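You operate a simulated robot arm through the tools that you are given. There is no shell and no other tool.

Carry out the task below with a simulated robot arm. There is one attempt and no reset: what you move stays moved.

## Task
Push both discs up out of the orange mould and put them in the green tray.
Fine: use the orange lever; lower it again, then free the yellow knob. Where these are worked on the way, their far stop is far enough and under half their travel is too little: orange lever.
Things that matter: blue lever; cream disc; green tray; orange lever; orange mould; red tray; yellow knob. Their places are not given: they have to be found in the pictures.

It is judged by the outcome, as a careful person would: the job done as asked, and still so three seconds after it is handed in. It fails if anything else is knocked over, pushed out of place, dropped, spilled or broken.

## Robot
A 7-joint arm with a two-finger parallel gripper, fixed in place. Base frame: the origin is at the foot of the arm, x ahead of it, y to its left, z up; the work surface is at about z = 30. Lengths are in mm, angles in rad, forces in N, time in s.
With the tool pointing down near the work surface it reaches from about 260 to 680 mm from the base axis. Its first joint turns from -2.897 to 2.897 rad. Payload 2.5 kg.
The TCP is the grasp point between the finger pads, 30 mm short of the fingertips. In the tool frame z runs along the fingers and y along their closing line. Largest opening 94 mm; finger width 28, thickness 10; the body of the gripper, 50 by 96 mm, starts 55 mm behind the TCP.
Orientation is that of the tool frame in the base frame, as [roll, pitch, yaw] about the fixed x, y, z axes, in that order (R = Rz(yaw) Ry(pitch) Rx(roll)). With the fingers straight down and closing along the base's y, the tool's x points along the base's -x, its y along +y and its z along -z.

## Interface
- The arm moves only by the tool nudge_tool. Its argument "deltas" is a list that holds one entry, the list of rows, each a list of 7 numbers: the shift along the tool's x, y, z in mm, then the turn, a rotation vector about the tool's x, y, z in rad, then the gripper command, from -1 (fully open) to 1 (shut), values between in proportion. In form: [[[x, y, z, ax, ay, az, hand], ...]]. A call has 1 to 20 rows; each row is the pose to reach, as a shift and turn from the pose commanded when the call began, along the tool's axes at that moment. A row lasts 0.2 s, in which the tool goes at most 50 mm and 0.15 rad; a call with a longer step from one row to the next is refused whole, and so is a gripper value outside its range. Where a pose cannot be reached the arm comes as near as it can. A force on the tool above 60 N (or 10 N above the force at the start of the call, whichever is more), or a blocked arm, ends the call early, and 0.2 s more pass. Each finger travels about 72 mm/s and halts on what it meets, pressing with about 32 N; the grip force reading is that of the motor and also rises with nothing between the fingers. The clock runs only during rows and for 0.2 s after the last one: add rows that repeat a pose to give the fingers time. The reply holds the time, the measured pose of the TCP, the force on the tool along the base axes, the opening and the grip force, in the units named above and with some noise, with the torque about the TCP (base axes, N m) and any sound that the robot's microphone picked up.
- Cameras (640 x 400 px; columns grow to the right, rows downward): "scene" is fixed at [219.9, -649.9, 672]; the picture's right is [0.88, -0.47, 0.00], its down [-0.31, -0.58, -0.76] and it looks along [0.36, 0.67, -0.65] (base axes); focal length 286 px, centre (320, 200). "wrist" rides on the gripper at [76, 14, -103] in the tool frame; the picture's right is [-0.18, 0.98, 0.00], its down [-0.75, -0.14, -0.64] and it looks along [-0.63, -0.12, 0.77] (tool axes); focal length 243 px, centre (320, 200).
- grab_frame(camera): a new picture of that camera. It takes no simulated time.
- locate(camera, pixels): for up to 12 pixels [column, row] of the newest picture of that camera ("zoom" is the newest enlarged one), the place [x, y, z] in the base frame of the surface seen there, good to about 2 mm. It takes no simulated time.
- enlarge(camera, box): a new picture of the part [left, top, right, bottom] of that camera's present view, enlarged. It takes no simulated time.
- close_job(): hands the job in; it is judged then, once.

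Leave the gripper open and the arm clear of the work at the hand-in unless told otherwise.

The tools are called after "Call:" as name(argument=value, ...) on one line, values as JSON. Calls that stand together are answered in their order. nudge_tool: Moves the arm, as the interface text tells. Its arguments: {"type":"object","properties":{"deltas":{"type":"array","items":{"type":"array","items":{"type":"array","items":{"type":"number"}}}}},"required":["deltas"]} The other tools are called the same way: grab_frame (camera) takes a picture; locate (camera, pixels) gives the place of the surface under pixels of a picture; enlarge (camera, box) takes an enlarged picture of a part of a camera's view; close_job () hands the job in.

At the start:

```text
time_s: 0.0
position: [360.2, -379.3, 439.1]
tcp_rot: [-3.141, 0.0, 3.14]
contact_force: [-0.1, 0.1, -0.5]
moment: [-0.01, -0.01, 0.02]
grip_width: 94.3
finger_force: 0.0
```

scene: 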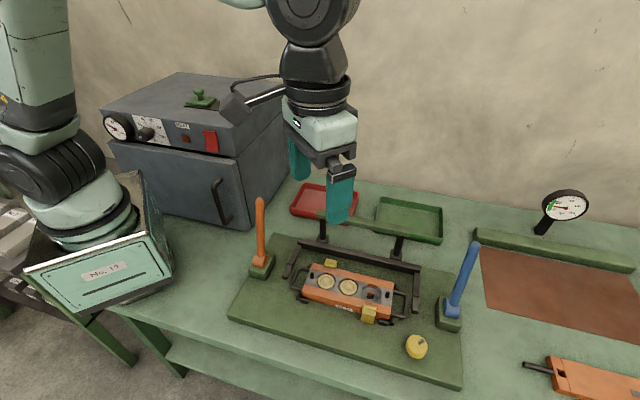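
wrist: 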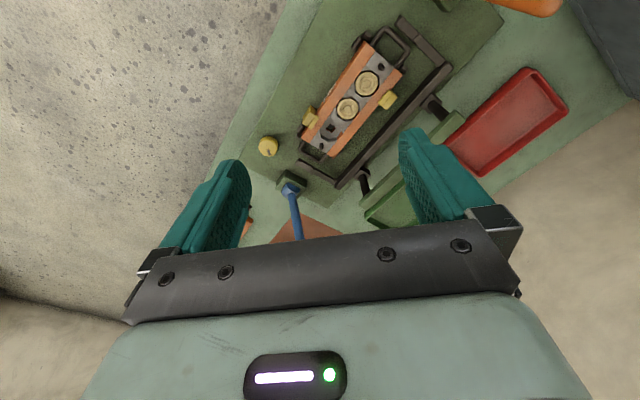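

I see the orange mould with two cream discs in the middle of a green base plate, an orange lever on the left (about 260,240), a blue lever on the right (about 460,285), a yellow knob (416,346), and red and green trays behind. I'll enlarge the work area to see details.

Call:
enlarge(camera="scene", box=[220, 170, 480, 390])

Call:
enlarge(camera="wrist", box=[220, 0, 580, 250])

```text
1.82 times, centred on (350, 280) of scene
```

zoom: 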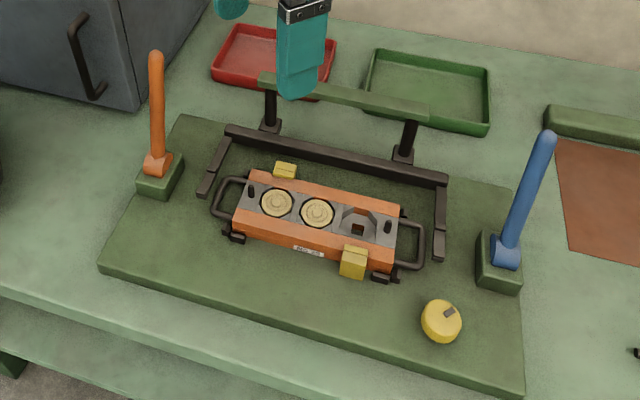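

```text
1.60 times, centred on (400, 125) of wrist
```

zoom: 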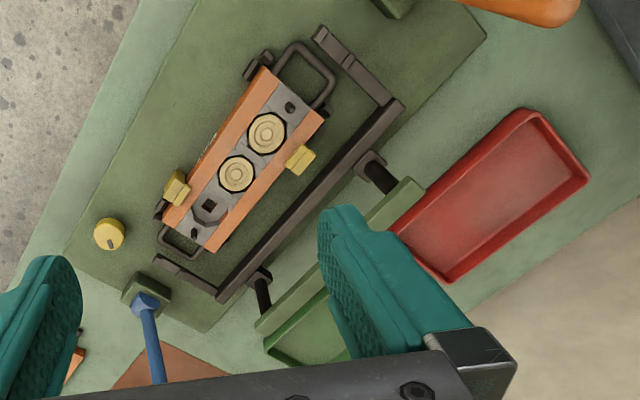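

Now I'll measure the key points in the fixed camera's picture: first a fresh enlarged scene frame, then positions of levers, mould, discs, knob and trays.

Call:
grab_frame(camera="scene")

Call:
locate(camera="scene", pixels=[[260, 201], [261, 230], [261, 258], [262, 272], [476, 246], [459, 295], [449, 320], [416, 343], [326, 282], [349, 286], [372, 294], [369, 313]])

Call:
locate(camera="scene", pixels=[[331, 263], [311, 270], [395, 292], [303, 295], [385, 322], [290, 270], [345, 252], [415, 270], [412, 300], [370, 222], [410, 217], [322, 205]])

```text
taken
```

scene: 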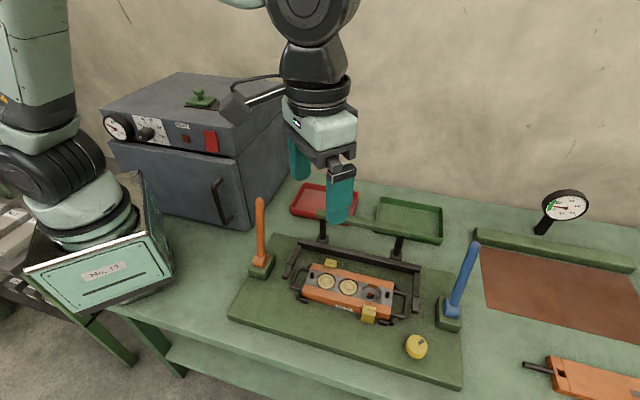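

```text
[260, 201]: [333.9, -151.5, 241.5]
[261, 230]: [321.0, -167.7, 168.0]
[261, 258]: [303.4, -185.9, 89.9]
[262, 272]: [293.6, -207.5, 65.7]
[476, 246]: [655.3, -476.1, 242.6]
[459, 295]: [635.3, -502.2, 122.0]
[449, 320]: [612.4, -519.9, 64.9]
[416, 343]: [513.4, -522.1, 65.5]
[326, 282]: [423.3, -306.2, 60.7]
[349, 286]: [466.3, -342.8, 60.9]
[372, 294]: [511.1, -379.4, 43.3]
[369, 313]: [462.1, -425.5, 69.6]
```

```text
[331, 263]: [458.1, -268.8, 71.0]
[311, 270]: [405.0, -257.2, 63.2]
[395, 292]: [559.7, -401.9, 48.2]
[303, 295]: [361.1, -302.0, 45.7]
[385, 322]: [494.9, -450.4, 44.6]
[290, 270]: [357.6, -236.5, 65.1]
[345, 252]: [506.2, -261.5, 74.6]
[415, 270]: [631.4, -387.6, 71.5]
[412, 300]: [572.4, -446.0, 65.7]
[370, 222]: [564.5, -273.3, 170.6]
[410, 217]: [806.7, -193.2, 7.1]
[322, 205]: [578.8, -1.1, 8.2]
```

The mould lies rotated in plan, discs at about (423,-306) and (466,-343), z≈61. The green tray seems far away, so I'll measure tray corners, table, plate corners and the structures behind the mould.

Call:
locate(camera="scene", pixels=[[379, 199], [441, 208], [440, 242], [378, 226], [395, 215], [425, 225], [400, 230], [380, 212], [300, 185], [355, 190], [293, 210], [340, 215]])

Call:
locate(camera="scene", pixels=[[320, 214], [403, 234], [400, 245], [322, 230], [270, 238], [232, 318], [461, 382], [462, 290], [250, 300], [300, 330], [480, 350], [200, 260]])

Call:
enlarge(camera="scene", box=[280, 240, 440, 340])

```text
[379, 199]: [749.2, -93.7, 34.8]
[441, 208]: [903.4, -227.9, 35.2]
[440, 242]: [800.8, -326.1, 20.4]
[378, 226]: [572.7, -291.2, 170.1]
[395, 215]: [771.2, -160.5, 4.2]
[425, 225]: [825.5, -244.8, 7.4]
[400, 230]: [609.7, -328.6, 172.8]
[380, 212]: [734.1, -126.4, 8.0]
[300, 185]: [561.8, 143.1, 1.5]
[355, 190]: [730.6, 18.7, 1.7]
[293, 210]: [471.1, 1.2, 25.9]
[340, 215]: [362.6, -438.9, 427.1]
```

```text
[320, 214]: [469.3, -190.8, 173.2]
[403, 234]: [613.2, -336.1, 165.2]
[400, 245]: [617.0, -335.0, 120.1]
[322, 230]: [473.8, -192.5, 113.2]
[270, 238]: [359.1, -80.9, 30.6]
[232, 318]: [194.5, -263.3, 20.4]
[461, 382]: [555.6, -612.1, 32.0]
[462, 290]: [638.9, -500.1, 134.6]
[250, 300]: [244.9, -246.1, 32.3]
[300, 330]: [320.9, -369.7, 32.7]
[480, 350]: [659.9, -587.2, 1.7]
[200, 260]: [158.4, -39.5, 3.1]
```

```text
4.00 times, centred on (360, 290) of scene
```

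zoom: 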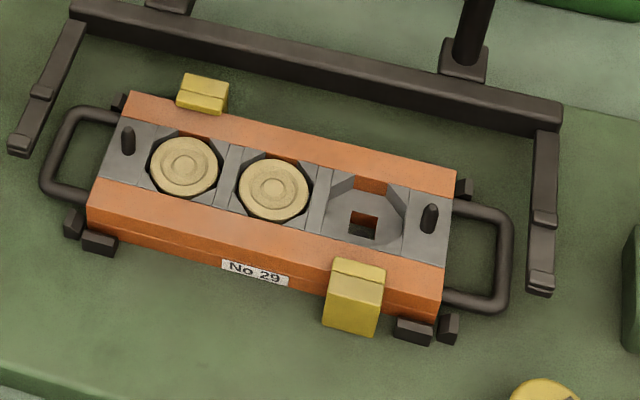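

The table is at z≈0, base plate top ≈30, bar behind mould at z≈172. The green tray is at about (775,-210), far out. Next I'll zoom in on the knob, levers and clamps.

Call:
enlarge(camera="scene", box=[376, 310, 472, 370])

Call:
enlarge(camera="scene", box=[230, 190, 326, 290])

Call:
enlarge(camera="scene", box=[420, 230, 500, 340])

Call:
enlarge(camera="scene", box=[290, 170, 450, 270])

```text
6.67 times, centred on (424, 340) of scene
```

zoom: 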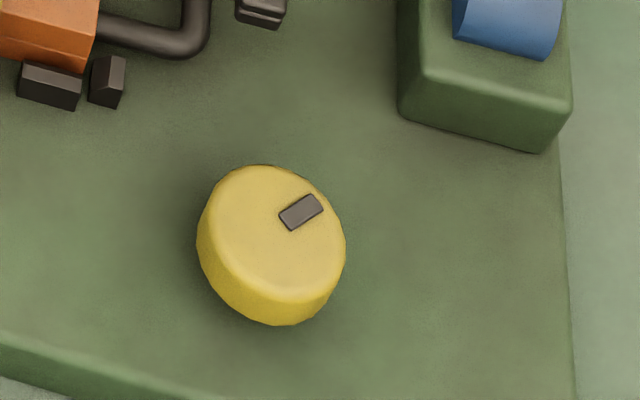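

```text
4.00 times, centred on (278, 240) of scene
```

zoom: 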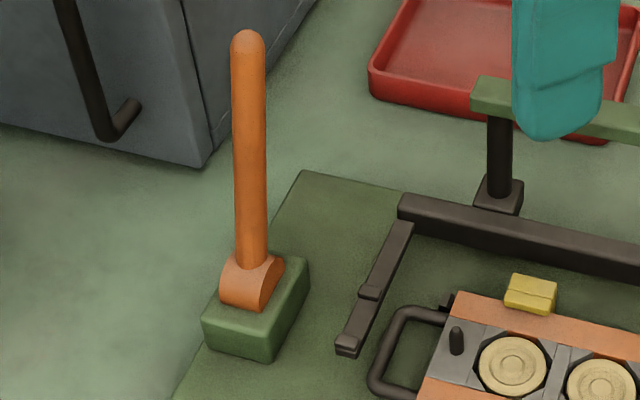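

```text
3.64 times, centred on (460, 285) of scene
```

zoom: 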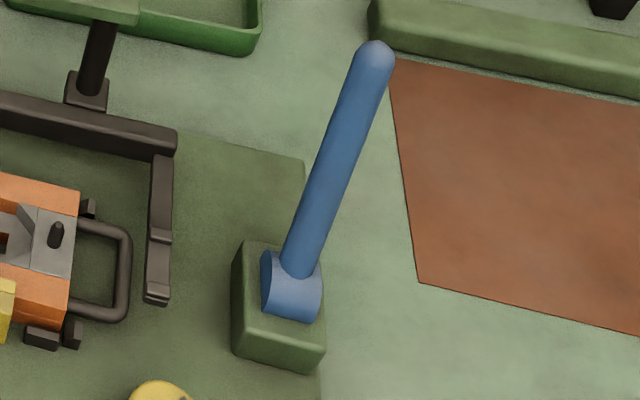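

```text
4.00 times, centred on (370, 220) of scene
```

zoom: 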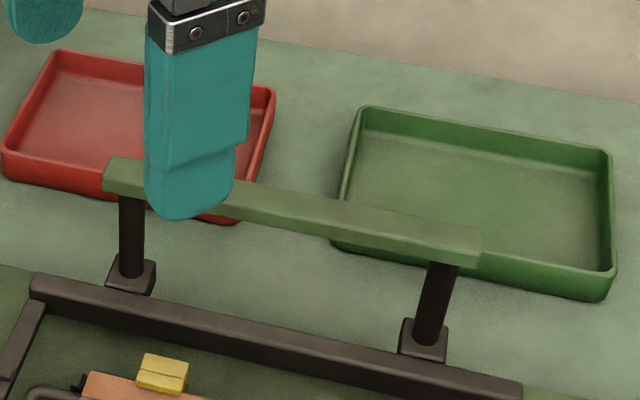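

The lever leans back (direction v≈(0.64,0.77)), so it swings in the plane perpendicular to the mould's long axis. The yellow clips overlap the mould and match the yellow knob (clamp). I'll move the open gripper above the orange lever, turning the closing line parallel to the mould's long axis, staying high (TCP z≈330).

Call:
nudge_tool(deltas=[[[3, 22, 11, 0, 0, -0.088, -1], [7, 45, 22, 0, 0, -0.175, -1], [10, 67, 33, 0, 0, -0.263, -1], [13, 90, 44, 0, 0, -0.35, -1], [17, 112, 55, 0, 0, -0.438, -1], [20, 134, 66, 0, 0, -0.526, -1], [23, 157, 77, 0, 0, -0.613, -1], [27, 179, 88, 0, 0, -0.701, -1], [30, 202, 99, 0, 0, -0.788, -1], [33, 224, 109, 0, 0, -0.876, -1], [33, 224, 109, 0, 0, -0.876, -1]]])

Call:
grab_frame(camera="wrist")

Call:
grab_frame(camera="scene")

```text
time_s: 2.4
position: [329.3, -155.4, 329.5]
tcp_rot: [3.141, 0.001, -2.262]
contact_force: [0.7, -0.3, -0.3]
moment: [0.02, -0.01, 0.02]
grip_width: 93.7
finger_force: 0.0
```

```text
taken
```

wrist: 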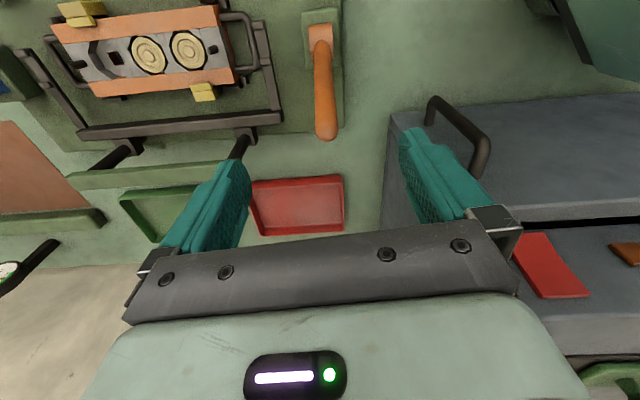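

```text
taken
```

scene: 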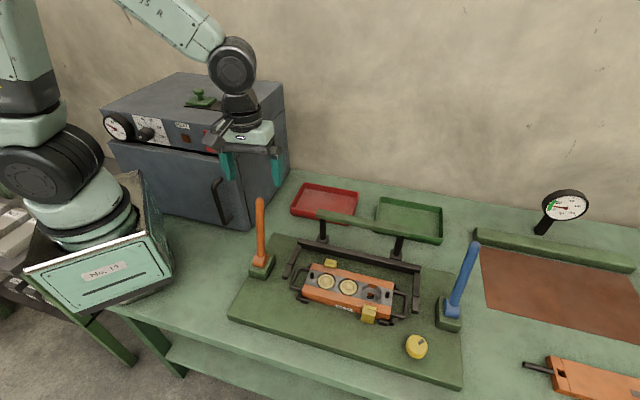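

The gripper is above the lever region. In the wrist view the orange lever runs from (320,35) to its tip at (327,130). I'll measure it and the trays from here.

Call:
locate(camera="wrist", pixels=[[326, 130], [324, 110], [323, 90], [322, 70], [321, 50], [320, 32], [310, 25], [334, 25], [316, 100], [333, 100]])

Call:
locate(camera="scene", pixels=[[260, 203], [260, 215], [261, 245], [262, 262], [378, 200], [441, 207], [438, 241], [376, 222], [372, 230], [385, 225], [392, 203], [430, 232]])

Call:
enlarge(camera="scene", box=[366, 190, 446, 250])

```text
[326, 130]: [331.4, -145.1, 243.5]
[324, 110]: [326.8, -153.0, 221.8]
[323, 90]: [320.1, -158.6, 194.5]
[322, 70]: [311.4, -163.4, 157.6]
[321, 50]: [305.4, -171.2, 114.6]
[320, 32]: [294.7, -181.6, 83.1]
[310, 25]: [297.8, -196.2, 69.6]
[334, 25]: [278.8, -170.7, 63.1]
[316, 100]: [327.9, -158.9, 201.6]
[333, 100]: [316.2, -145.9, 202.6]
```

```text
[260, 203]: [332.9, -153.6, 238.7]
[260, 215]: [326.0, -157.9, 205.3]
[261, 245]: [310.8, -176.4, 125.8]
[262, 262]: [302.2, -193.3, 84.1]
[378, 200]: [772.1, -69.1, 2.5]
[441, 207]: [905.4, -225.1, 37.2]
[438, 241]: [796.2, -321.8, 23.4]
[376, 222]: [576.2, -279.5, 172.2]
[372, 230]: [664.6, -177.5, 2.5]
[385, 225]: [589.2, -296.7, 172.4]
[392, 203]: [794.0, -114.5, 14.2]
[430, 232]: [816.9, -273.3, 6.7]
```

```text
6.67 times, centred on (406, 220) of scene
```

zoom: 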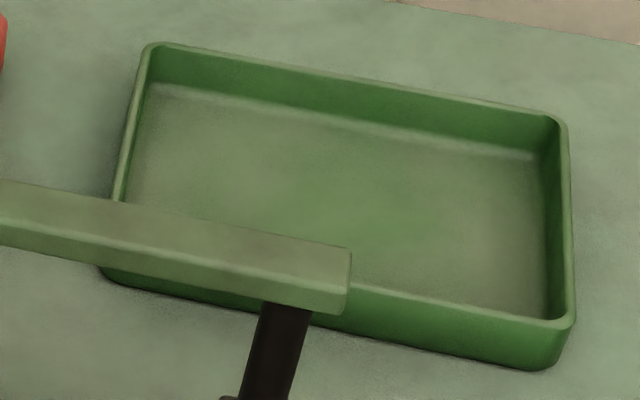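

I'll measure the tray corners precisely in this enlarged picture.

Call:
locate(camera="zoom", pixels=[[153, 45], [555, 118], [568, 322], [545, 365], [105, 272], [118, 198], [150, 90], [535, 155], [545, 312], [140, 185], [350, 290], [300, 200]])

```text
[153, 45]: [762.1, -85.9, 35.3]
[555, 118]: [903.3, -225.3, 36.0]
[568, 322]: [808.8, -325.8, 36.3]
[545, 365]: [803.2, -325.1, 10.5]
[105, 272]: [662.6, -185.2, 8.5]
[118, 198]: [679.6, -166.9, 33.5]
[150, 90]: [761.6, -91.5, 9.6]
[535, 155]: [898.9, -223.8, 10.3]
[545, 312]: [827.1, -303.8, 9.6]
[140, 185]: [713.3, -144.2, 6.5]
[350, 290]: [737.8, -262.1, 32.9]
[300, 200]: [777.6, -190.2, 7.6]
```

I'll check the oven's extents (obstacle on the left) and mould edges, so that I know my clearances.

Call:
locate(camera="scene", pixels=[[240, 225], [237, 160], [285, 90], [289, 170], [107, 108], [225, 200], [307, 285], [302, 300], [393, 292], [313, 265]])

Call:
enlarge(camera="wrist", box=[10, 0, 290, 175])

```text
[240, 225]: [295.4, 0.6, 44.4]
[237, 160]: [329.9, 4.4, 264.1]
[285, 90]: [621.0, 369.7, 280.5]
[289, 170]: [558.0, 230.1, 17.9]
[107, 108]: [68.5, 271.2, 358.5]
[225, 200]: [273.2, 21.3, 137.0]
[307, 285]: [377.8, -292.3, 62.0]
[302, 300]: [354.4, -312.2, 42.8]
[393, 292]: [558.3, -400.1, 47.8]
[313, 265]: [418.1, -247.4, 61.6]
```

```text
2.29 times, centred on (150, 88) of wrist
```

zoom: 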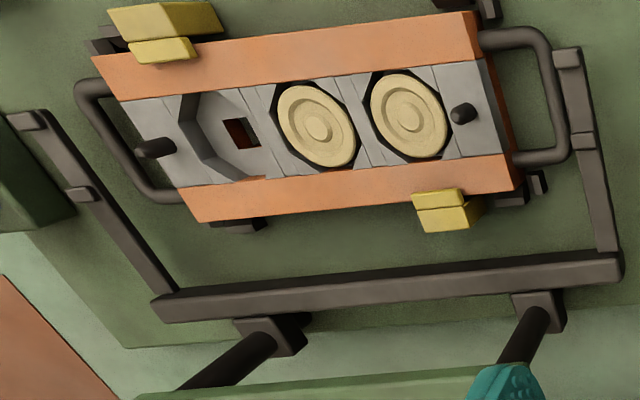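

I'll measure discs, clamps, cavities and the beam in this closer view.

Call:
locate(camera="zoom", pixels=[[317, 124], [408, 115], [215, 140], [345, 124], [290, 124], [435, 115], [385, 115], [317, 160], [445, 225], [165, 50], [300, 185], [280, 50]])

Call:
locate(camera="zoom", pixels=[[92, 57], [475, 12], [520, 188], [200, 220], [160, 300], [615, 262], [30, 120], [80, 195], [568, 60], [580, 140], [460, 115], [155, 150]])

```text
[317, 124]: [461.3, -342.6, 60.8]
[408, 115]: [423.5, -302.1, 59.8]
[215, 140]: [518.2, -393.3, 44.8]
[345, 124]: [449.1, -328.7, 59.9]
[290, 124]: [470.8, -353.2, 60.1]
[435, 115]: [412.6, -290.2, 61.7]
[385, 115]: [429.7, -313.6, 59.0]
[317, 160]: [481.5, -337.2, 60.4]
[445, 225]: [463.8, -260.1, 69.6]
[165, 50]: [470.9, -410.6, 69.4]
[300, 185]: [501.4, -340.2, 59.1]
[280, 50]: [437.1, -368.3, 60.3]
```

```text
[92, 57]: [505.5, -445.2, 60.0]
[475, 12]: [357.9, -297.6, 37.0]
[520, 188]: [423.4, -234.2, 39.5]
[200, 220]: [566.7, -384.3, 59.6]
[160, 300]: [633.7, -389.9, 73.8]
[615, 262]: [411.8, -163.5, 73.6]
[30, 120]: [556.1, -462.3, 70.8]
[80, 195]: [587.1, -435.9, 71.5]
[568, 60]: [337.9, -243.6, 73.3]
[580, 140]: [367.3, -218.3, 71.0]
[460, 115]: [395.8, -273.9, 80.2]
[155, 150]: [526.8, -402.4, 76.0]
```

Everything is aligned to 45° axes: U=(0.71,-0.71) along the mould, V=(0.71,0.71) toward the back. The lever axis at z≈205 is near (327,-148). I'll turn the hand slightly to match 45° and descend until the fingertips are just at the lever's tip, then check.

Call:
nudge_tool(deltas=[[[-2.5, 2.4, 15, 0, 0, 0.05, -1], [-4.9, 4.7, 30, 0, 0, 0.094, -1], [-4.9, 4.7, 45, 0, 0, 0.094, -1], [-4.9, 4.7, 60, 0, 0, 0.094, -1], [-4.9, 4.7, 68, 0, 0, 0.094, -1], [-4.9, 4.7, 68, 0, 0, 0.094, -1]]])

Call:
grab_frame(camera="wrist")

Call:
enlarge(camera="scene", box=[190, 120, 350, 300])

```text
time_s: 3.8
position: [327.7, -148.1, 263.0]
tcp_rot: [-3.141, 0.001, -2.358]
contact_force: [-0.6, -0.7, 0.0]
moment: [0.03, 0.0, -0.01]
grip_width: 94.0
finger_force: 0.1
```

```text
taken
```

wrist: 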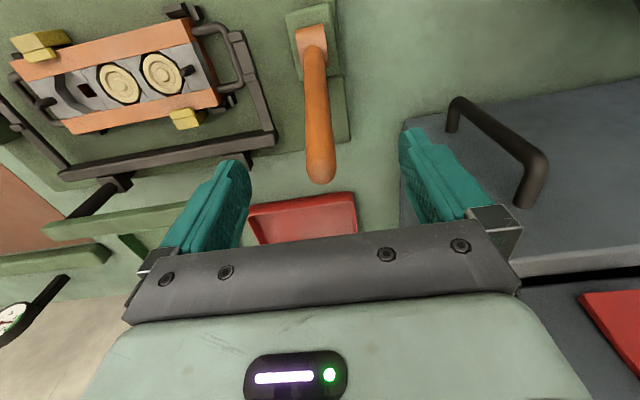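

```text
2.22 times, centred on (270, 210) of scene
```

zoom: 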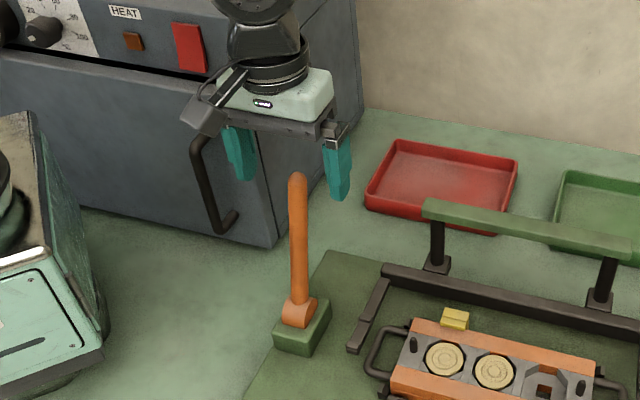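

The lever tip is centred between the fingers (column 320). I'll descend to z≈210 and close on the lever.

Call:
nudge_tool(deltas=[[[0, 0, 12, 0, 0, 0, -1], [0, 0, 24, 0, 0, 0, -1], [0, 0, 36, 0, 0, 0, -1], [0, 0, 48, 0, 0, 0, -1], [0, 0, 53, 0, 0, 0, -1], [0, 0, 53, 0, 0, 0, 0], [0, 0, 53, 0, 0, 0, 0.6], [0, 0, 53, 0, 0, 0, 0.7], [0, 0, 53, 0, 0, 0, 0.8], [0, 0, 53, 0, 0, 0, 0.8]]])

Call:
grab_frame(camera="wrist")

Call:
enlarge(camera="scene", box=[190, 120, 350, 300])

```text
time_s: 6.0
position: [330.0, -148.4, 209.0]
tcp_rot: [-3.14, 0.0, -2.361]
contact_force: [9.3, -4.3, -0.6]
moment: [0.72, -0.05, -0.22]
grip_width: 19.8
finger_force: 45.0
```

```text
taken
```

wrist: 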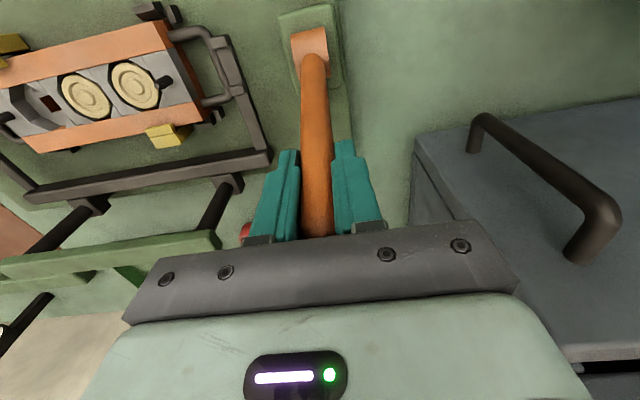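

```text
2.22 times, centred on (270, 210) of scene
```

zoom: 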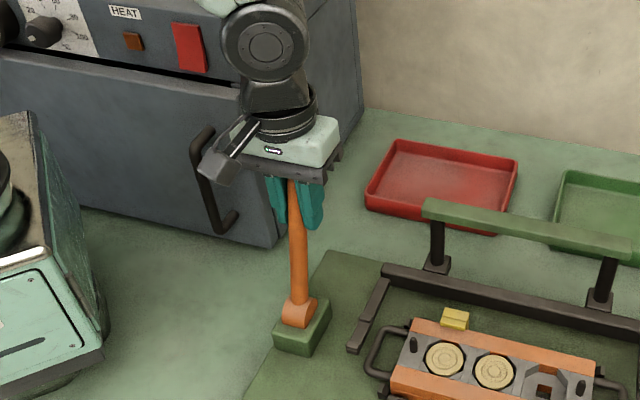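

Lever gripped (width 19.8 mm). I'll now pull it gently forward (toward tool +x = front) by about 8° along its arc to feel whether it moves that way.

Call:
nudge_tool(deltas=[[[0, -2, 0, 0, 0, 0, 0.8], [5, -2, -1.3, 0, 0, 0, 0.8], [10, -2, -2.4, 0, 0, 0, 0.8], [15, -2, -3.3, 0, 0, 0, 0.8], [20, -2, -4, 0, 0, 0, 0.8], [20, -2, -4, 0, 0, 0, 0.8]]])

Call:
enlarge(camera="scene", box=[230, 180, 430, 330])

```text
time_s: 7.4
position: [313.8, -164.1, 213.6]
tcp_rot: [3.139, -0.002, -2.36]
contact_force: [-14.0, 28.2, 13.3]
moment: [0.06, -1.53, 0.21]
grip_width: 20.0
finger_force: 45.2
```

```text
2.67 times, centred on (330, 255) of scene
```

zoom: 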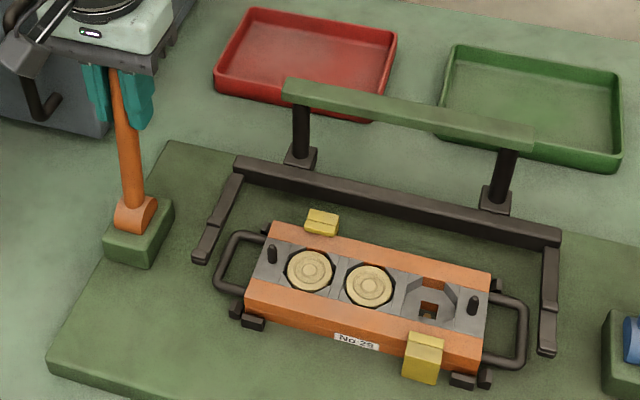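

The lever moves forward easily (side load came from my 2 mm sideways shift; I'll take that back). I'll continue forward along the arc another ~17° and look.

Call:
nudge_tool(deltas=[[[0, 1.5, 0, 0, 0, 0, 0.8], [7, 1.5, -0.9, 0, 0, 0, 0.8], [14, 1.5, -1.5, 0, 0, 0, 0.8], [21, 1.5, -1.8, 0, 0, 0, 0.8], [28, 1.5, -1.7, 0, 0, 0, 0.8], [35, 1.5, -1.2, 0, 0, 0, 0.8], [43, 1.5, -0.4, 0, 0, 0, 0.8], [43, 1.5, -0.4, 0, 0, 0, 0.8]]])

Call:
enlarge(camera="scene", box=[230, 180, 430, 330])

```text
time_s: 9.2
position: [284.3, -194.5, 213.3]
tcp_rot: [-3.141, 0.001, -2.36]
contact_force: [4.2, 8.4, -8.3]
moment: [1.22, -0.5, 0.11]
grip_width: 19.6
finger_force: 45.5
```

```text
2.67 times, centred on (330, 255) of scene
```

zoom: 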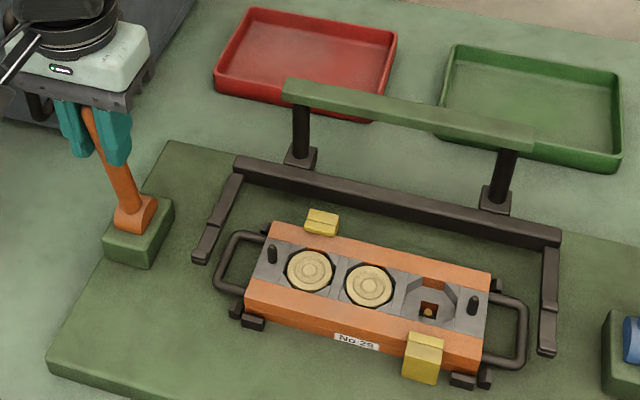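

A pin tip now shows in the empty third cavity's hole: pulling forward raises the ejectors. I'll continue another ~20° along the arc.

Call:
nudge_tool(deltas=[[[6.2, 0, 1.1, 0, 0, 0, 0.8], [12.4, 0, 2.3, 0, 0, 0, 0.8], [18.5, 0, 3.9, 0, 0, 0, 0.8], [24.6, 0, 5.7, 0, 0, 0, 0.8], [30.6, 0, 7.8, 0, 0, 0, 0.8], [36.5, 0, 10.1, 0, 0, 0, 0.8], [42.2, 0, 12.8, 0, 0, 0, 0.8], [47.9, 0, 15.6, 0, 0, 0, 0.8], [47.9, 0, 15.6, 0, 0, 0, 0.8]]])

Call:
enlarge(camera="scene", box=[230, 180, 430, 330])

```text
time_s: 11.2
position: [250.2, -227.6, 198.4]
tcp_rot: [-3.141, -0.001, -2.359]
contact_force: [-1.4, 5.8, 7.9]
moment: [0.89, -0.8, 0.12]
grip_width: 22.1
finger_force: 45.5
```

```text
2.67 times, centred on (330, 255) of scene
```

zoom: 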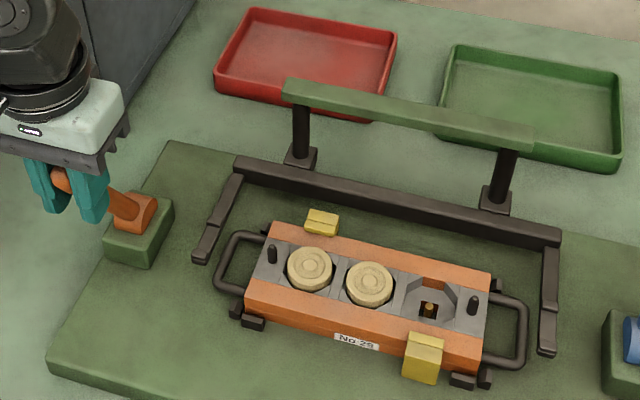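

The discs are rising. No stop felt yet; I'll continue another ~20°, watching the force.

Call:
nudge_tool(deltas=[[[5.5, 0, 3.1, 0, 0, 0, 0.8], [10.9, 0, 6.4, 0, 0, 0, 0.8], [16.1, 0, 10, 0, 0, 0, 0.8], [21.2, 0, 13.7, 0, 0, 0, 0.8], [26.1, 0, 17.8, 0, 0, 0, 0.8], [30.8, 0, 22, 0, 0, 0, 0.8], [30.8, 0, 22, 0, 0, 0, 0.8]]])

Call:
enlarge(camera="scene", box=[230, 180, 430, 330])

```text
time_s: 12.8
position: [227.8, -250.1, 176.8]
tcp_rot: [3.141, -0.001, -2.359]
contact_force: [3.3, 11.8, 12.9]
moment: [-0.35, 0.05, 0.08]
grip_width: 23.4
finger_force: 44.7
```

```text
2.67 times, centred on (330, 255) of scene
```

zoom: 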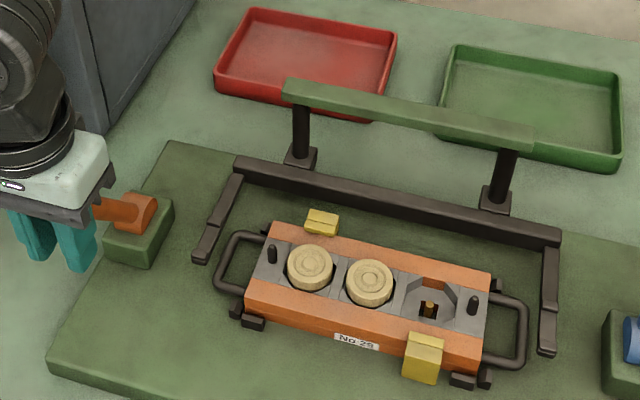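

Discs are still rising. I'll check the grip in the wrist view before continuing.

Call:
grab_frame(camera="wrist")

Call:
grab_frame(camera="scene")

```text
taken
```

wrist: 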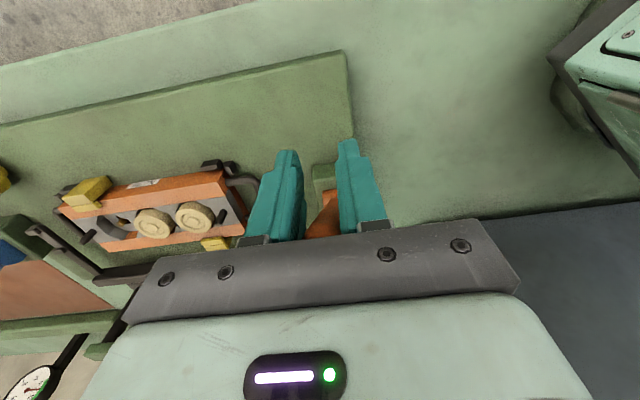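

```text
taken
```

scene: 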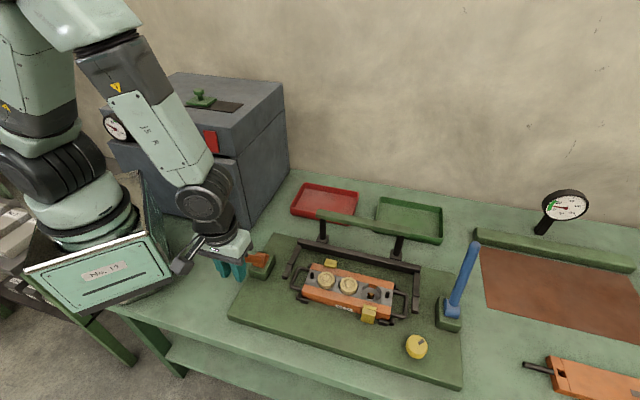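

I need a closer look at whether the lever is still well between the pads.

Call:
enlarge(camera="wrist", box=[230, 120, 410, 250])

Call:
enlarge(camera="scene", box=[170, 210, 300, 300])

```text
3.08 times, centred on (320, 185) of wrist
```

zoom: 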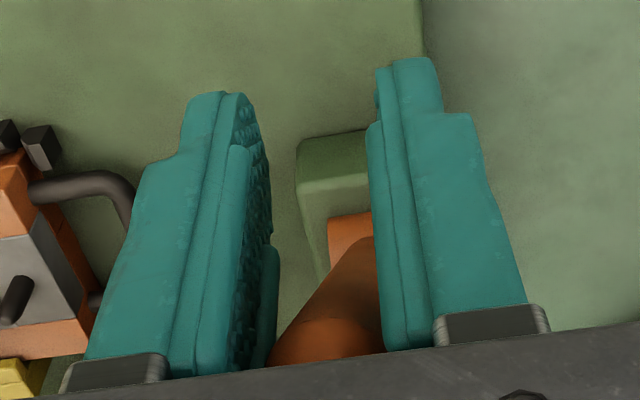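

```text
4.44 times, centred on (235, 255) of scene
```

zoom: 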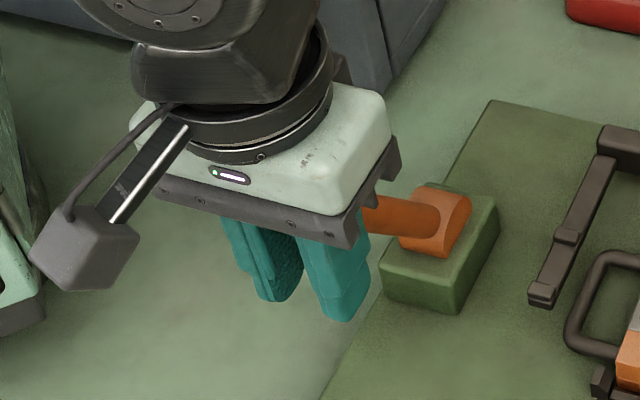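

The lever sits high between the fingers near its tip. I'll measure the lever's present direction to refine my arc model.

Call:
locate(camera="zoom", pixels=[[375, 214], [395, 218], [410, 222], [430, 220], [458, 215], [380, 198], [380, 232], [440, 190]])

Call:
locate(camera="wrist", pixels=[[326, 222], [328, 212], [331, 204], [335, 192], [320, 228]])

```text
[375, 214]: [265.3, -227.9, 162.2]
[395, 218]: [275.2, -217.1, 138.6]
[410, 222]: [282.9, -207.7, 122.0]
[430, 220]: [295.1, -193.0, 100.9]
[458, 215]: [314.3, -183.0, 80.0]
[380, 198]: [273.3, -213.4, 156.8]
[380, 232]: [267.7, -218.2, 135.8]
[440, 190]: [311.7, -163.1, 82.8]
```

```text
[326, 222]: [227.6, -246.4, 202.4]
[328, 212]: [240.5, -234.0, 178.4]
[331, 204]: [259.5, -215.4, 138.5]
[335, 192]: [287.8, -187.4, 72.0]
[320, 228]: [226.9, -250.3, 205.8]
```

The lever is about 35° forward (≈52° of rotation so far), and has slid up toward the palm because I lowered too quickly. I'll open the fingers a bit in place to see whether the lever holds its position by itself.

Call:
nudge_tool(deltas=[[[0, 0, 0, 0, 0, 0, 0.3], [0, 0, 0, 0, 0, 0, 0], [0, 0, 0, 0, 0, 0, -0.2], [0, 0, 0, 0, 0, 0, -0.2]]])

Call:
enlarge(camera="scene", box=[170, 210, 430, 340])

Call:
enlarge(camera="wrist", box=[230, 120, 410, 250])

```text
time_s: 13.8
position: [226.9, -248.5, 176.9]
tcp_rot: [-3.141, -0.001, -2.361]
contact_force: [0.5, 0.3, -0.3]
moment: [0.04, 0.01, -0.01]
grip_width: 56.5
finger_force: 0.2
```

```text
2.46 times, centred on (300, 275) of scene
```

zoom: 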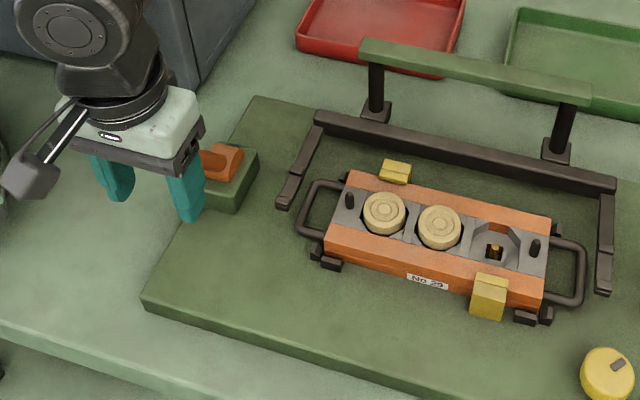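

```text
3.08 times, centred on (320, 185) of wrist
```

zoom: 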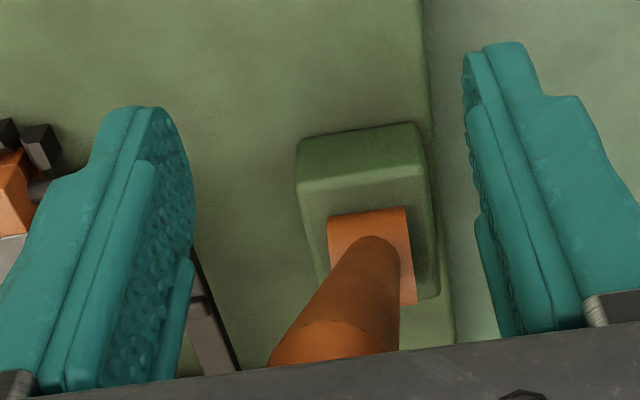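

The lever stays where it is and the discs stay raised. I'll regrip lower on the lever (move back 22 mm, up 3 mm), close, then continue toward the far stop with a corrected arc.

Call:
nudge_tool(deltas=[[[-11, 0, -2, 0, 0, 0, -0.2], [-22, 0, -3, 0, 0, 0, -0.2], [-22, 0, -3, 0, 0, 0, 0.2], [-22, 0, -3, 0, 0, 0, 0.6], [-22, 0, -3, 0, 0, 0, 0.8], [-22, 0, -3, 0, 0, 0, 0.8]]])

Call:
enlarge(camera="wrist", box=[230, 120, 410, 250])

```text
time_s: 15.2
position: [244.3, -234.2, 178.3]
tcp_rot: [-3.141, 0.0, -2.359]
contact_force: [8.9, -6.5, -2.4]
moment: [0.32, 0.3, 0.3]
grip_width: 23.7
finger_force: 44.8
```

```text
3.08 times, centred on (320, 185) of wrist
```

zoom: 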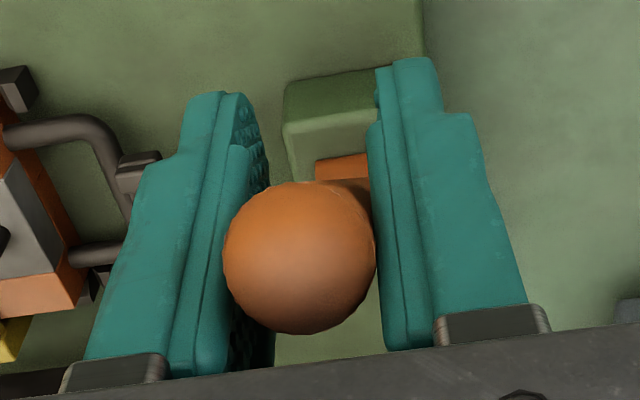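

Good grip with the lever's knob in front of the pads. Now pull on along the arc toward the far stop.

Call:
nudge_tool(deltas=[[[4.9, 0, 3.6, 0, 0, 0, 0.8], [9.7, 0, 7.5, 0, 0, 0, 0.8], [14.3, 0, 11.5, 0, 0, 0, 0.8], [18.7, 0, 15.7, 0, 0, 0, 0.8], [22.9, 0, 20.1, 0, 0, 0, 0.8], [26.9, 0, 24.7, 0, 0, 0, 0.8], [26.9, 0, 24.7, 0, 0, 0, 0.8]]])

Call:
enlarge(camera="scene", box=[170, 210, 430, 340])

Call:
enlarge(camera="wrist", box=[230, 120, 410, 250])

```text
time_s: 16.4
position: [230.9, -248.0, 163.3]
tcp_rot: [-3.136, 0.002, -2.354]
contact_force: [0.7, 15.7, 34.6]
moment: [-0.65, 0.25, 0.08]
grip_width: 23.7
finger_force: 45.0
stopped in row 5: the force on the tool passed its limit at 73 N (the readings are from after the stop); the commanded pose is now the measured one
```

```text
2.46 times, centred on (300, 275) of scene
```

zoom: 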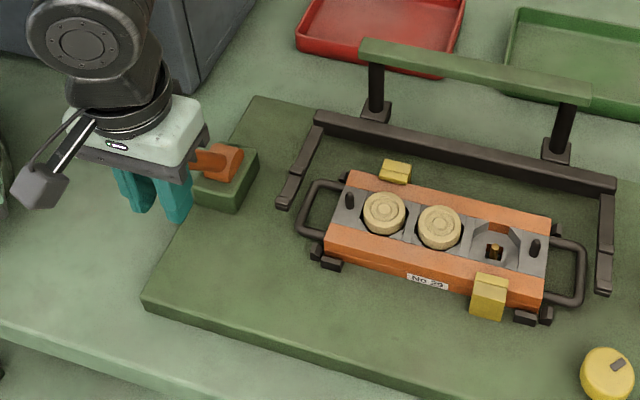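

```text
3.08 times, centred on (320, 185) of wrist
```

zoom: 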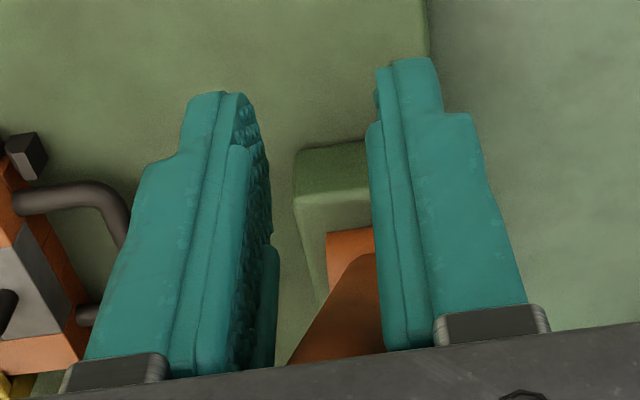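

The force jumped to 73 N: the lever is at its far stop (about 35° forward; it no longer moved). Discs are raised. I'll open the fingers and back straight up off the lever.

Call:
nudge_tool(deltas=[[[0, 0, -2, 0, 0, 0, 0.3], [0, 0, -4, 0, 0, 0, -0.2], [0, 0, -6, 0, 0, 0, -0.5], [0, 0, -20, 0, 0, 0, -0.5], [0, 0, -45, 0, 0, 0, -0.5], [0, 0, -75, 0, 0, 0, -0.5], [0, 0, -105, 0, 0, 0, -0.5], [0, 0, -120, 0, 0, 0, -0.5], [0, 0, -120, 0, 0, 0, -0.5]]])

Call:
grab_frame(camera="scene")

Call:
enlarge(camera="scene", box=[280, 240, 440, 340])

```text
time_s: 18.4
position: [230.4, -246.5, 282.2]
tcp_rot: [-3.139, 0.002, -2.353]
contact_force: [-0.7, 0.6, -0.1]
moment: [0.04, 0.01, 0.0]
grip_width: 70.5
finger_force: 0.1
```

```text
taken
```

scene: 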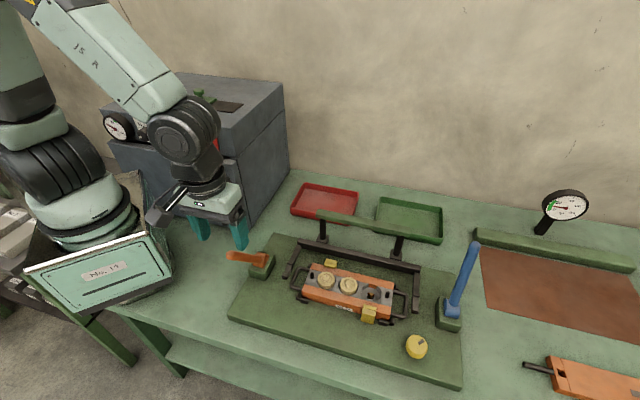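

```text
4.00 times, centred on (360, 290) of scene
```

zoom: 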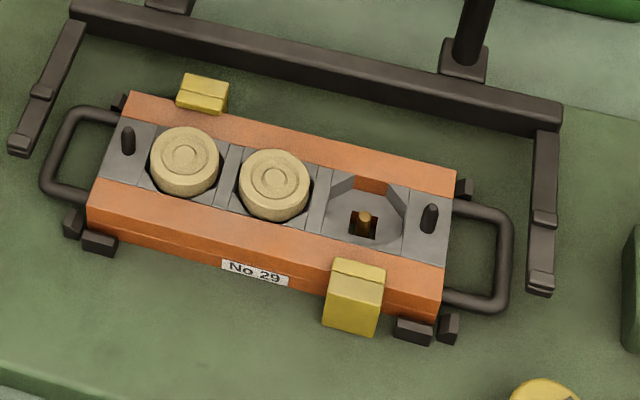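

The lever stays forward and the discs stand up out of the mould. I'll measure disc tops, sides and the lever's position.

Call:
locate(camera="zoom", pixels=[[185, 155], [275, 180], [185, 188], [275, 212], [160, 155], [212, 158], [249, 180], [303, 182], [185, 132], [275, 155], [220, 230], [363, 215]])

Call:
locate(camera="scene", pixels=[[231, 256], [240, 258], [250, 259], [262, 262], [326, 282], [349, 286]])

```text
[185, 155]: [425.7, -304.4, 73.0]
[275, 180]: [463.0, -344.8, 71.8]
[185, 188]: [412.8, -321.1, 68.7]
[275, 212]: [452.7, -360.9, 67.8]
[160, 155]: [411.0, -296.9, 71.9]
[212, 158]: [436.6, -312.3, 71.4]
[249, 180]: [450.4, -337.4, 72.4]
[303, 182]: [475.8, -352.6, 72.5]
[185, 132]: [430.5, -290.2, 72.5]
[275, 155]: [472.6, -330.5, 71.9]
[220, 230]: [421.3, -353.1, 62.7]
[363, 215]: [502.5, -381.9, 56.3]
```

```text
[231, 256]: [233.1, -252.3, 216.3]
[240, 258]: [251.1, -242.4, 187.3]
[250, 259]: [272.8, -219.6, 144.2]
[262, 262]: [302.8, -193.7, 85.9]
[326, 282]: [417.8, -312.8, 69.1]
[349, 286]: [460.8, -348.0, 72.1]
```

Disc tops are at z≈72, mould top at ≈62, so ~10 mm of each disc is exposed. The left disc has a yellow clip right behind it, so I'll take the middle disc (≈(462,-343.5)) first, with the fingers closing across the mould (along V). I'll move above it at z≈200 turning the hand 90°.

Call:
nudge_tool(deltas=[[[-7.9, -19.4, 0, 0, 0, 0.131, -0.4], [-15.8, -38.8, 5, 0, 0, 0.262, -0.4], [-23.7, -58.2, 12, 0, 0, 0.394, -0.4], [-31.5, -77.6, 20, 0, 0, 0.525, -0.4], [-39.4, -97, 28, 0, 0, 0.656, -0.4], [-47.3, -116.5, 36, 0, 0, 0.787, -0.4], [-55.2, -135.9, 44, 0, 0, 0.918, -0.4], [-63.1, -155.3, 52, 0, 0, 1.049, -0.4], [-71, -174.7, 60, 0, 0, 1.18, -0.4], [-78.8, -194.1, 68, 0, 0, 1.312, -0.4], [-86.7, -213.5, 76, 0, 0, 1.443, -0.4], [-94.6, -232.9, 82.2, 0, 0, 1.574, -0.4], [-94.6, -232.9, 82.2, 0, 0, 1.574, -0.4]]])

Call:
grab_frame(camera="wrist")

Call:
grab_frame(camera="scene")

```text
time_s: 21.2
position: [460.5, -345.1, 201.3]
tcp_rot: [3.139, 0.004, 2.354]
contact_force: [-0.1, 0.3, 0.3]
moment: [-0.01, -0.03, 0.0]
grip_width: 65.8
finger_force: 0.1
```

```text
taken
```

wrist: 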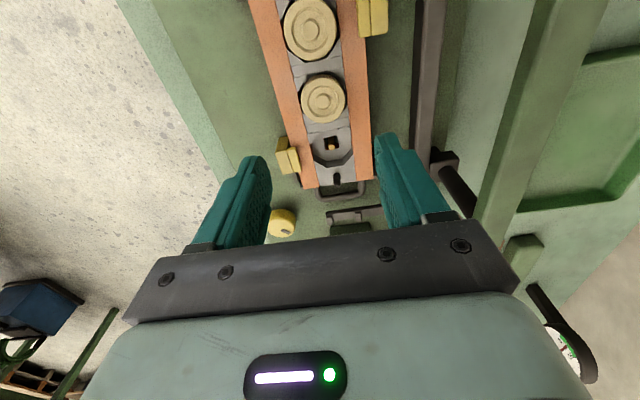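

```text
taken
```

scene: 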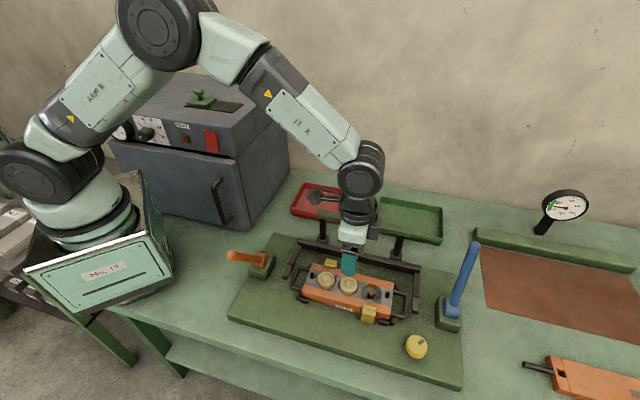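

In the wrist view the middle disc is at (323,98) and the left one at (311,29). I'll enlarge to measure disc centres and clip edges accurately.

Call:
enlarge(camera="wrist", box=[240, 0, 420, 130])

```text
3.08 times, centred on (330, 65) of wrist
```

zoom: 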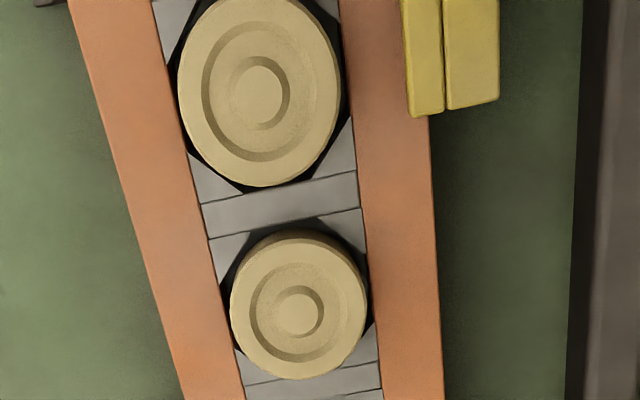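

Call:
locate(camera="zoom", pixels=[[234, 308], [364, 310], [297, 376], [303, 242], [297, 312], [182, 95], [336, 90], [263, 183], [259, 94], [413, 114], [406, 20], [495, 100]])

Call:
locate(camera="zoom", pixels=[[426, 150], [432, 250], [110, 150], [180, 360], [283, 205], [355, 300], [380, 250], [200, 130], [447, 108], [470, 50], [360, 100], [150, 100]])

```text
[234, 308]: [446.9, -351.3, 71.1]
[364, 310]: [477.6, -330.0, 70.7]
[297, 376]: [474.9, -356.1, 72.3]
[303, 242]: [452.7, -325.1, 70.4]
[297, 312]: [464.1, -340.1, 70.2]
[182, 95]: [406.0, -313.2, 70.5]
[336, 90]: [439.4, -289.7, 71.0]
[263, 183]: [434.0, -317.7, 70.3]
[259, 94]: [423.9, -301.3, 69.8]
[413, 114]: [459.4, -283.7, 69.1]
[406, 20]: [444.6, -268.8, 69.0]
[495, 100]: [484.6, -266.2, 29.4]
```

```text
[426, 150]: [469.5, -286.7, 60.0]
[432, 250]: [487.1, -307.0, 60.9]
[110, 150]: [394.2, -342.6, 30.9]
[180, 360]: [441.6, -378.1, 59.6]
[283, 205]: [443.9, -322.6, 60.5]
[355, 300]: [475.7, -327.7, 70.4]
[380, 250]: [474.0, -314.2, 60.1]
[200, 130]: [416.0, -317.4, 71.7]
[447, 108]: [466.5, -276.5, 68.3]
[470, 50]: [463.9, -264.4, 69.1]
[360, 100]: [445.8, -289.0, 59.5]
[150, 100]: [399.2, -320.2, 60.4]
```

Disc A centre ≈ (462.8,-341.2), disc B ≈ (423.1,-301.5), both ~41 mm across. I'll centre on disc A and descend to TCP z≈112 (tips ~10 mm above the discs) to check alignment.

Call:
nudge_tool(deltas=[[[1.1, 4.4, 15, 0, 0, 0, -0.4], [1.1, 4.4, 30, 0, 0, 0, -0.4], [1.1, 4.4, 45, 0, 0, 0, -0.4], [1.1, 4.4, 60, 0, 0, 0, -0.4], [1.1, 4.4, 75, 0, 0, 0, -0.4], [1.1, 4.4, 89, 0, 0, 0, -0.4], [1.1, 4.4, 89, 0, 0, 0, -0.4], [1.1, 4.4, 89, 0, 0, 0, -0.4]]])

Call:
enlarge(camera="wrist", box=[200, 40, 440, 240])

Call:
enlarge(camera="scene", box=[280, 200, 440, 340])

```text
time_s: 23.0
position: [463.9, -343.2, 111.4]
tcp_rot: [3.141, 0.004, 2.354]
contact_force: [-0.2, -0.5, -1.2]
moment: [0.01, 0.0, -0.01]
grip_width: 65.6
finger_force: 0.1
```

```text
2.00 times, centred on (320, 140) of wrist
```

zoom: 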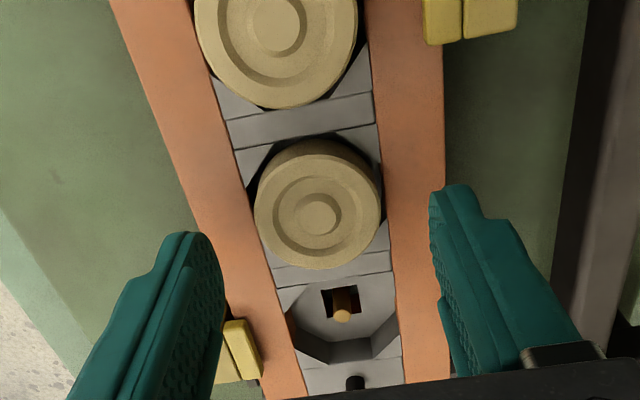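

```text
2.86 times, centred on (360, 270) of scene
```

zoom: 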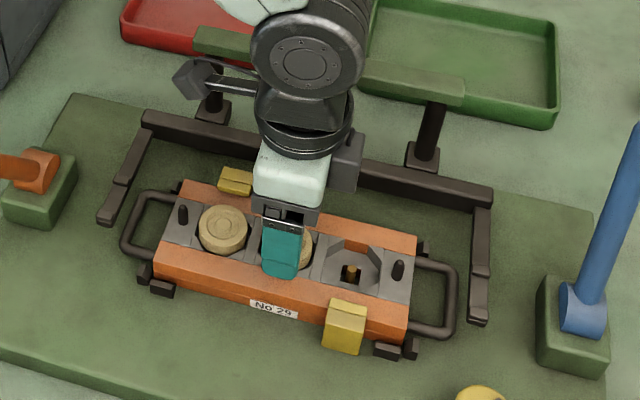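

Alignment is good within ~2 mm. I'll shift 2 mm, descend until the tips are just above the mould face (TCP z≈94.5), and close on the disc.

Call:
nudge_tool(deltas=[[[2, 0.7, 6, 0, 0, 0, -0.4], [2, 0.7, 12, 0, 0, 0, -0.4], [2, 0.7, 17, 0, 0, 0, -0.4], [2, 0.7, 17, 0, 0, 0, -0.4], [2, 0.7, 17, 0, 0, 0, -0.1], [2, 0.7, 17, 0, 0, 0, 0.1], [2, 0.7, 17, 0, 0, 0, 0.2], [2, 0.7, 17, 0, 0, 0, 0.3], [2, 0.7, 17, 0, 0, 0, 0.4], [2, 0.7, 17, 0, 0, 0, 0.4]]])

Call:
enlarge(camera="wrist", box=[200, 40, 440, 240])

Call:
enlarge(camera="scene", box=[280, 200, 440, 340])

```text
time_s: 25.2
position: [463.3, -339.7, 94.7]
tcp_rot: [3.14, 0.004, 2.353]
contact_force: [-0.8, -0.1, 0.2]
moment: [0.01, 0.02, -0.04]
grip_width: 40.1
finger_force: 31.8
```

```text
2.00 times, centred on (320, 140) of wrist
```

zoom: 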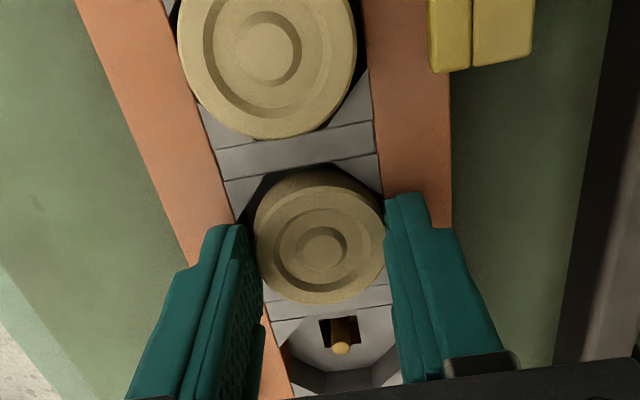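

```text
2.86 times, centred on (360, 270) of scene
```

zoom: 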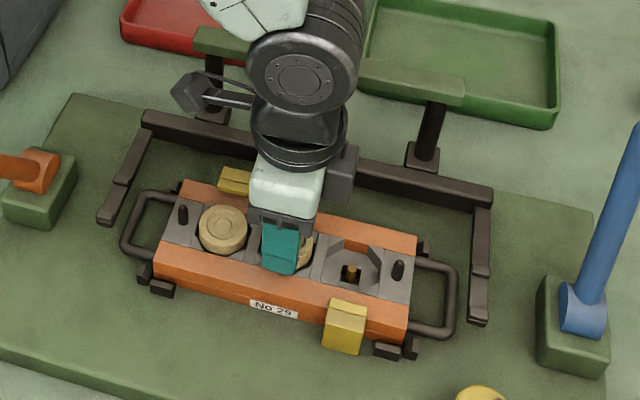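

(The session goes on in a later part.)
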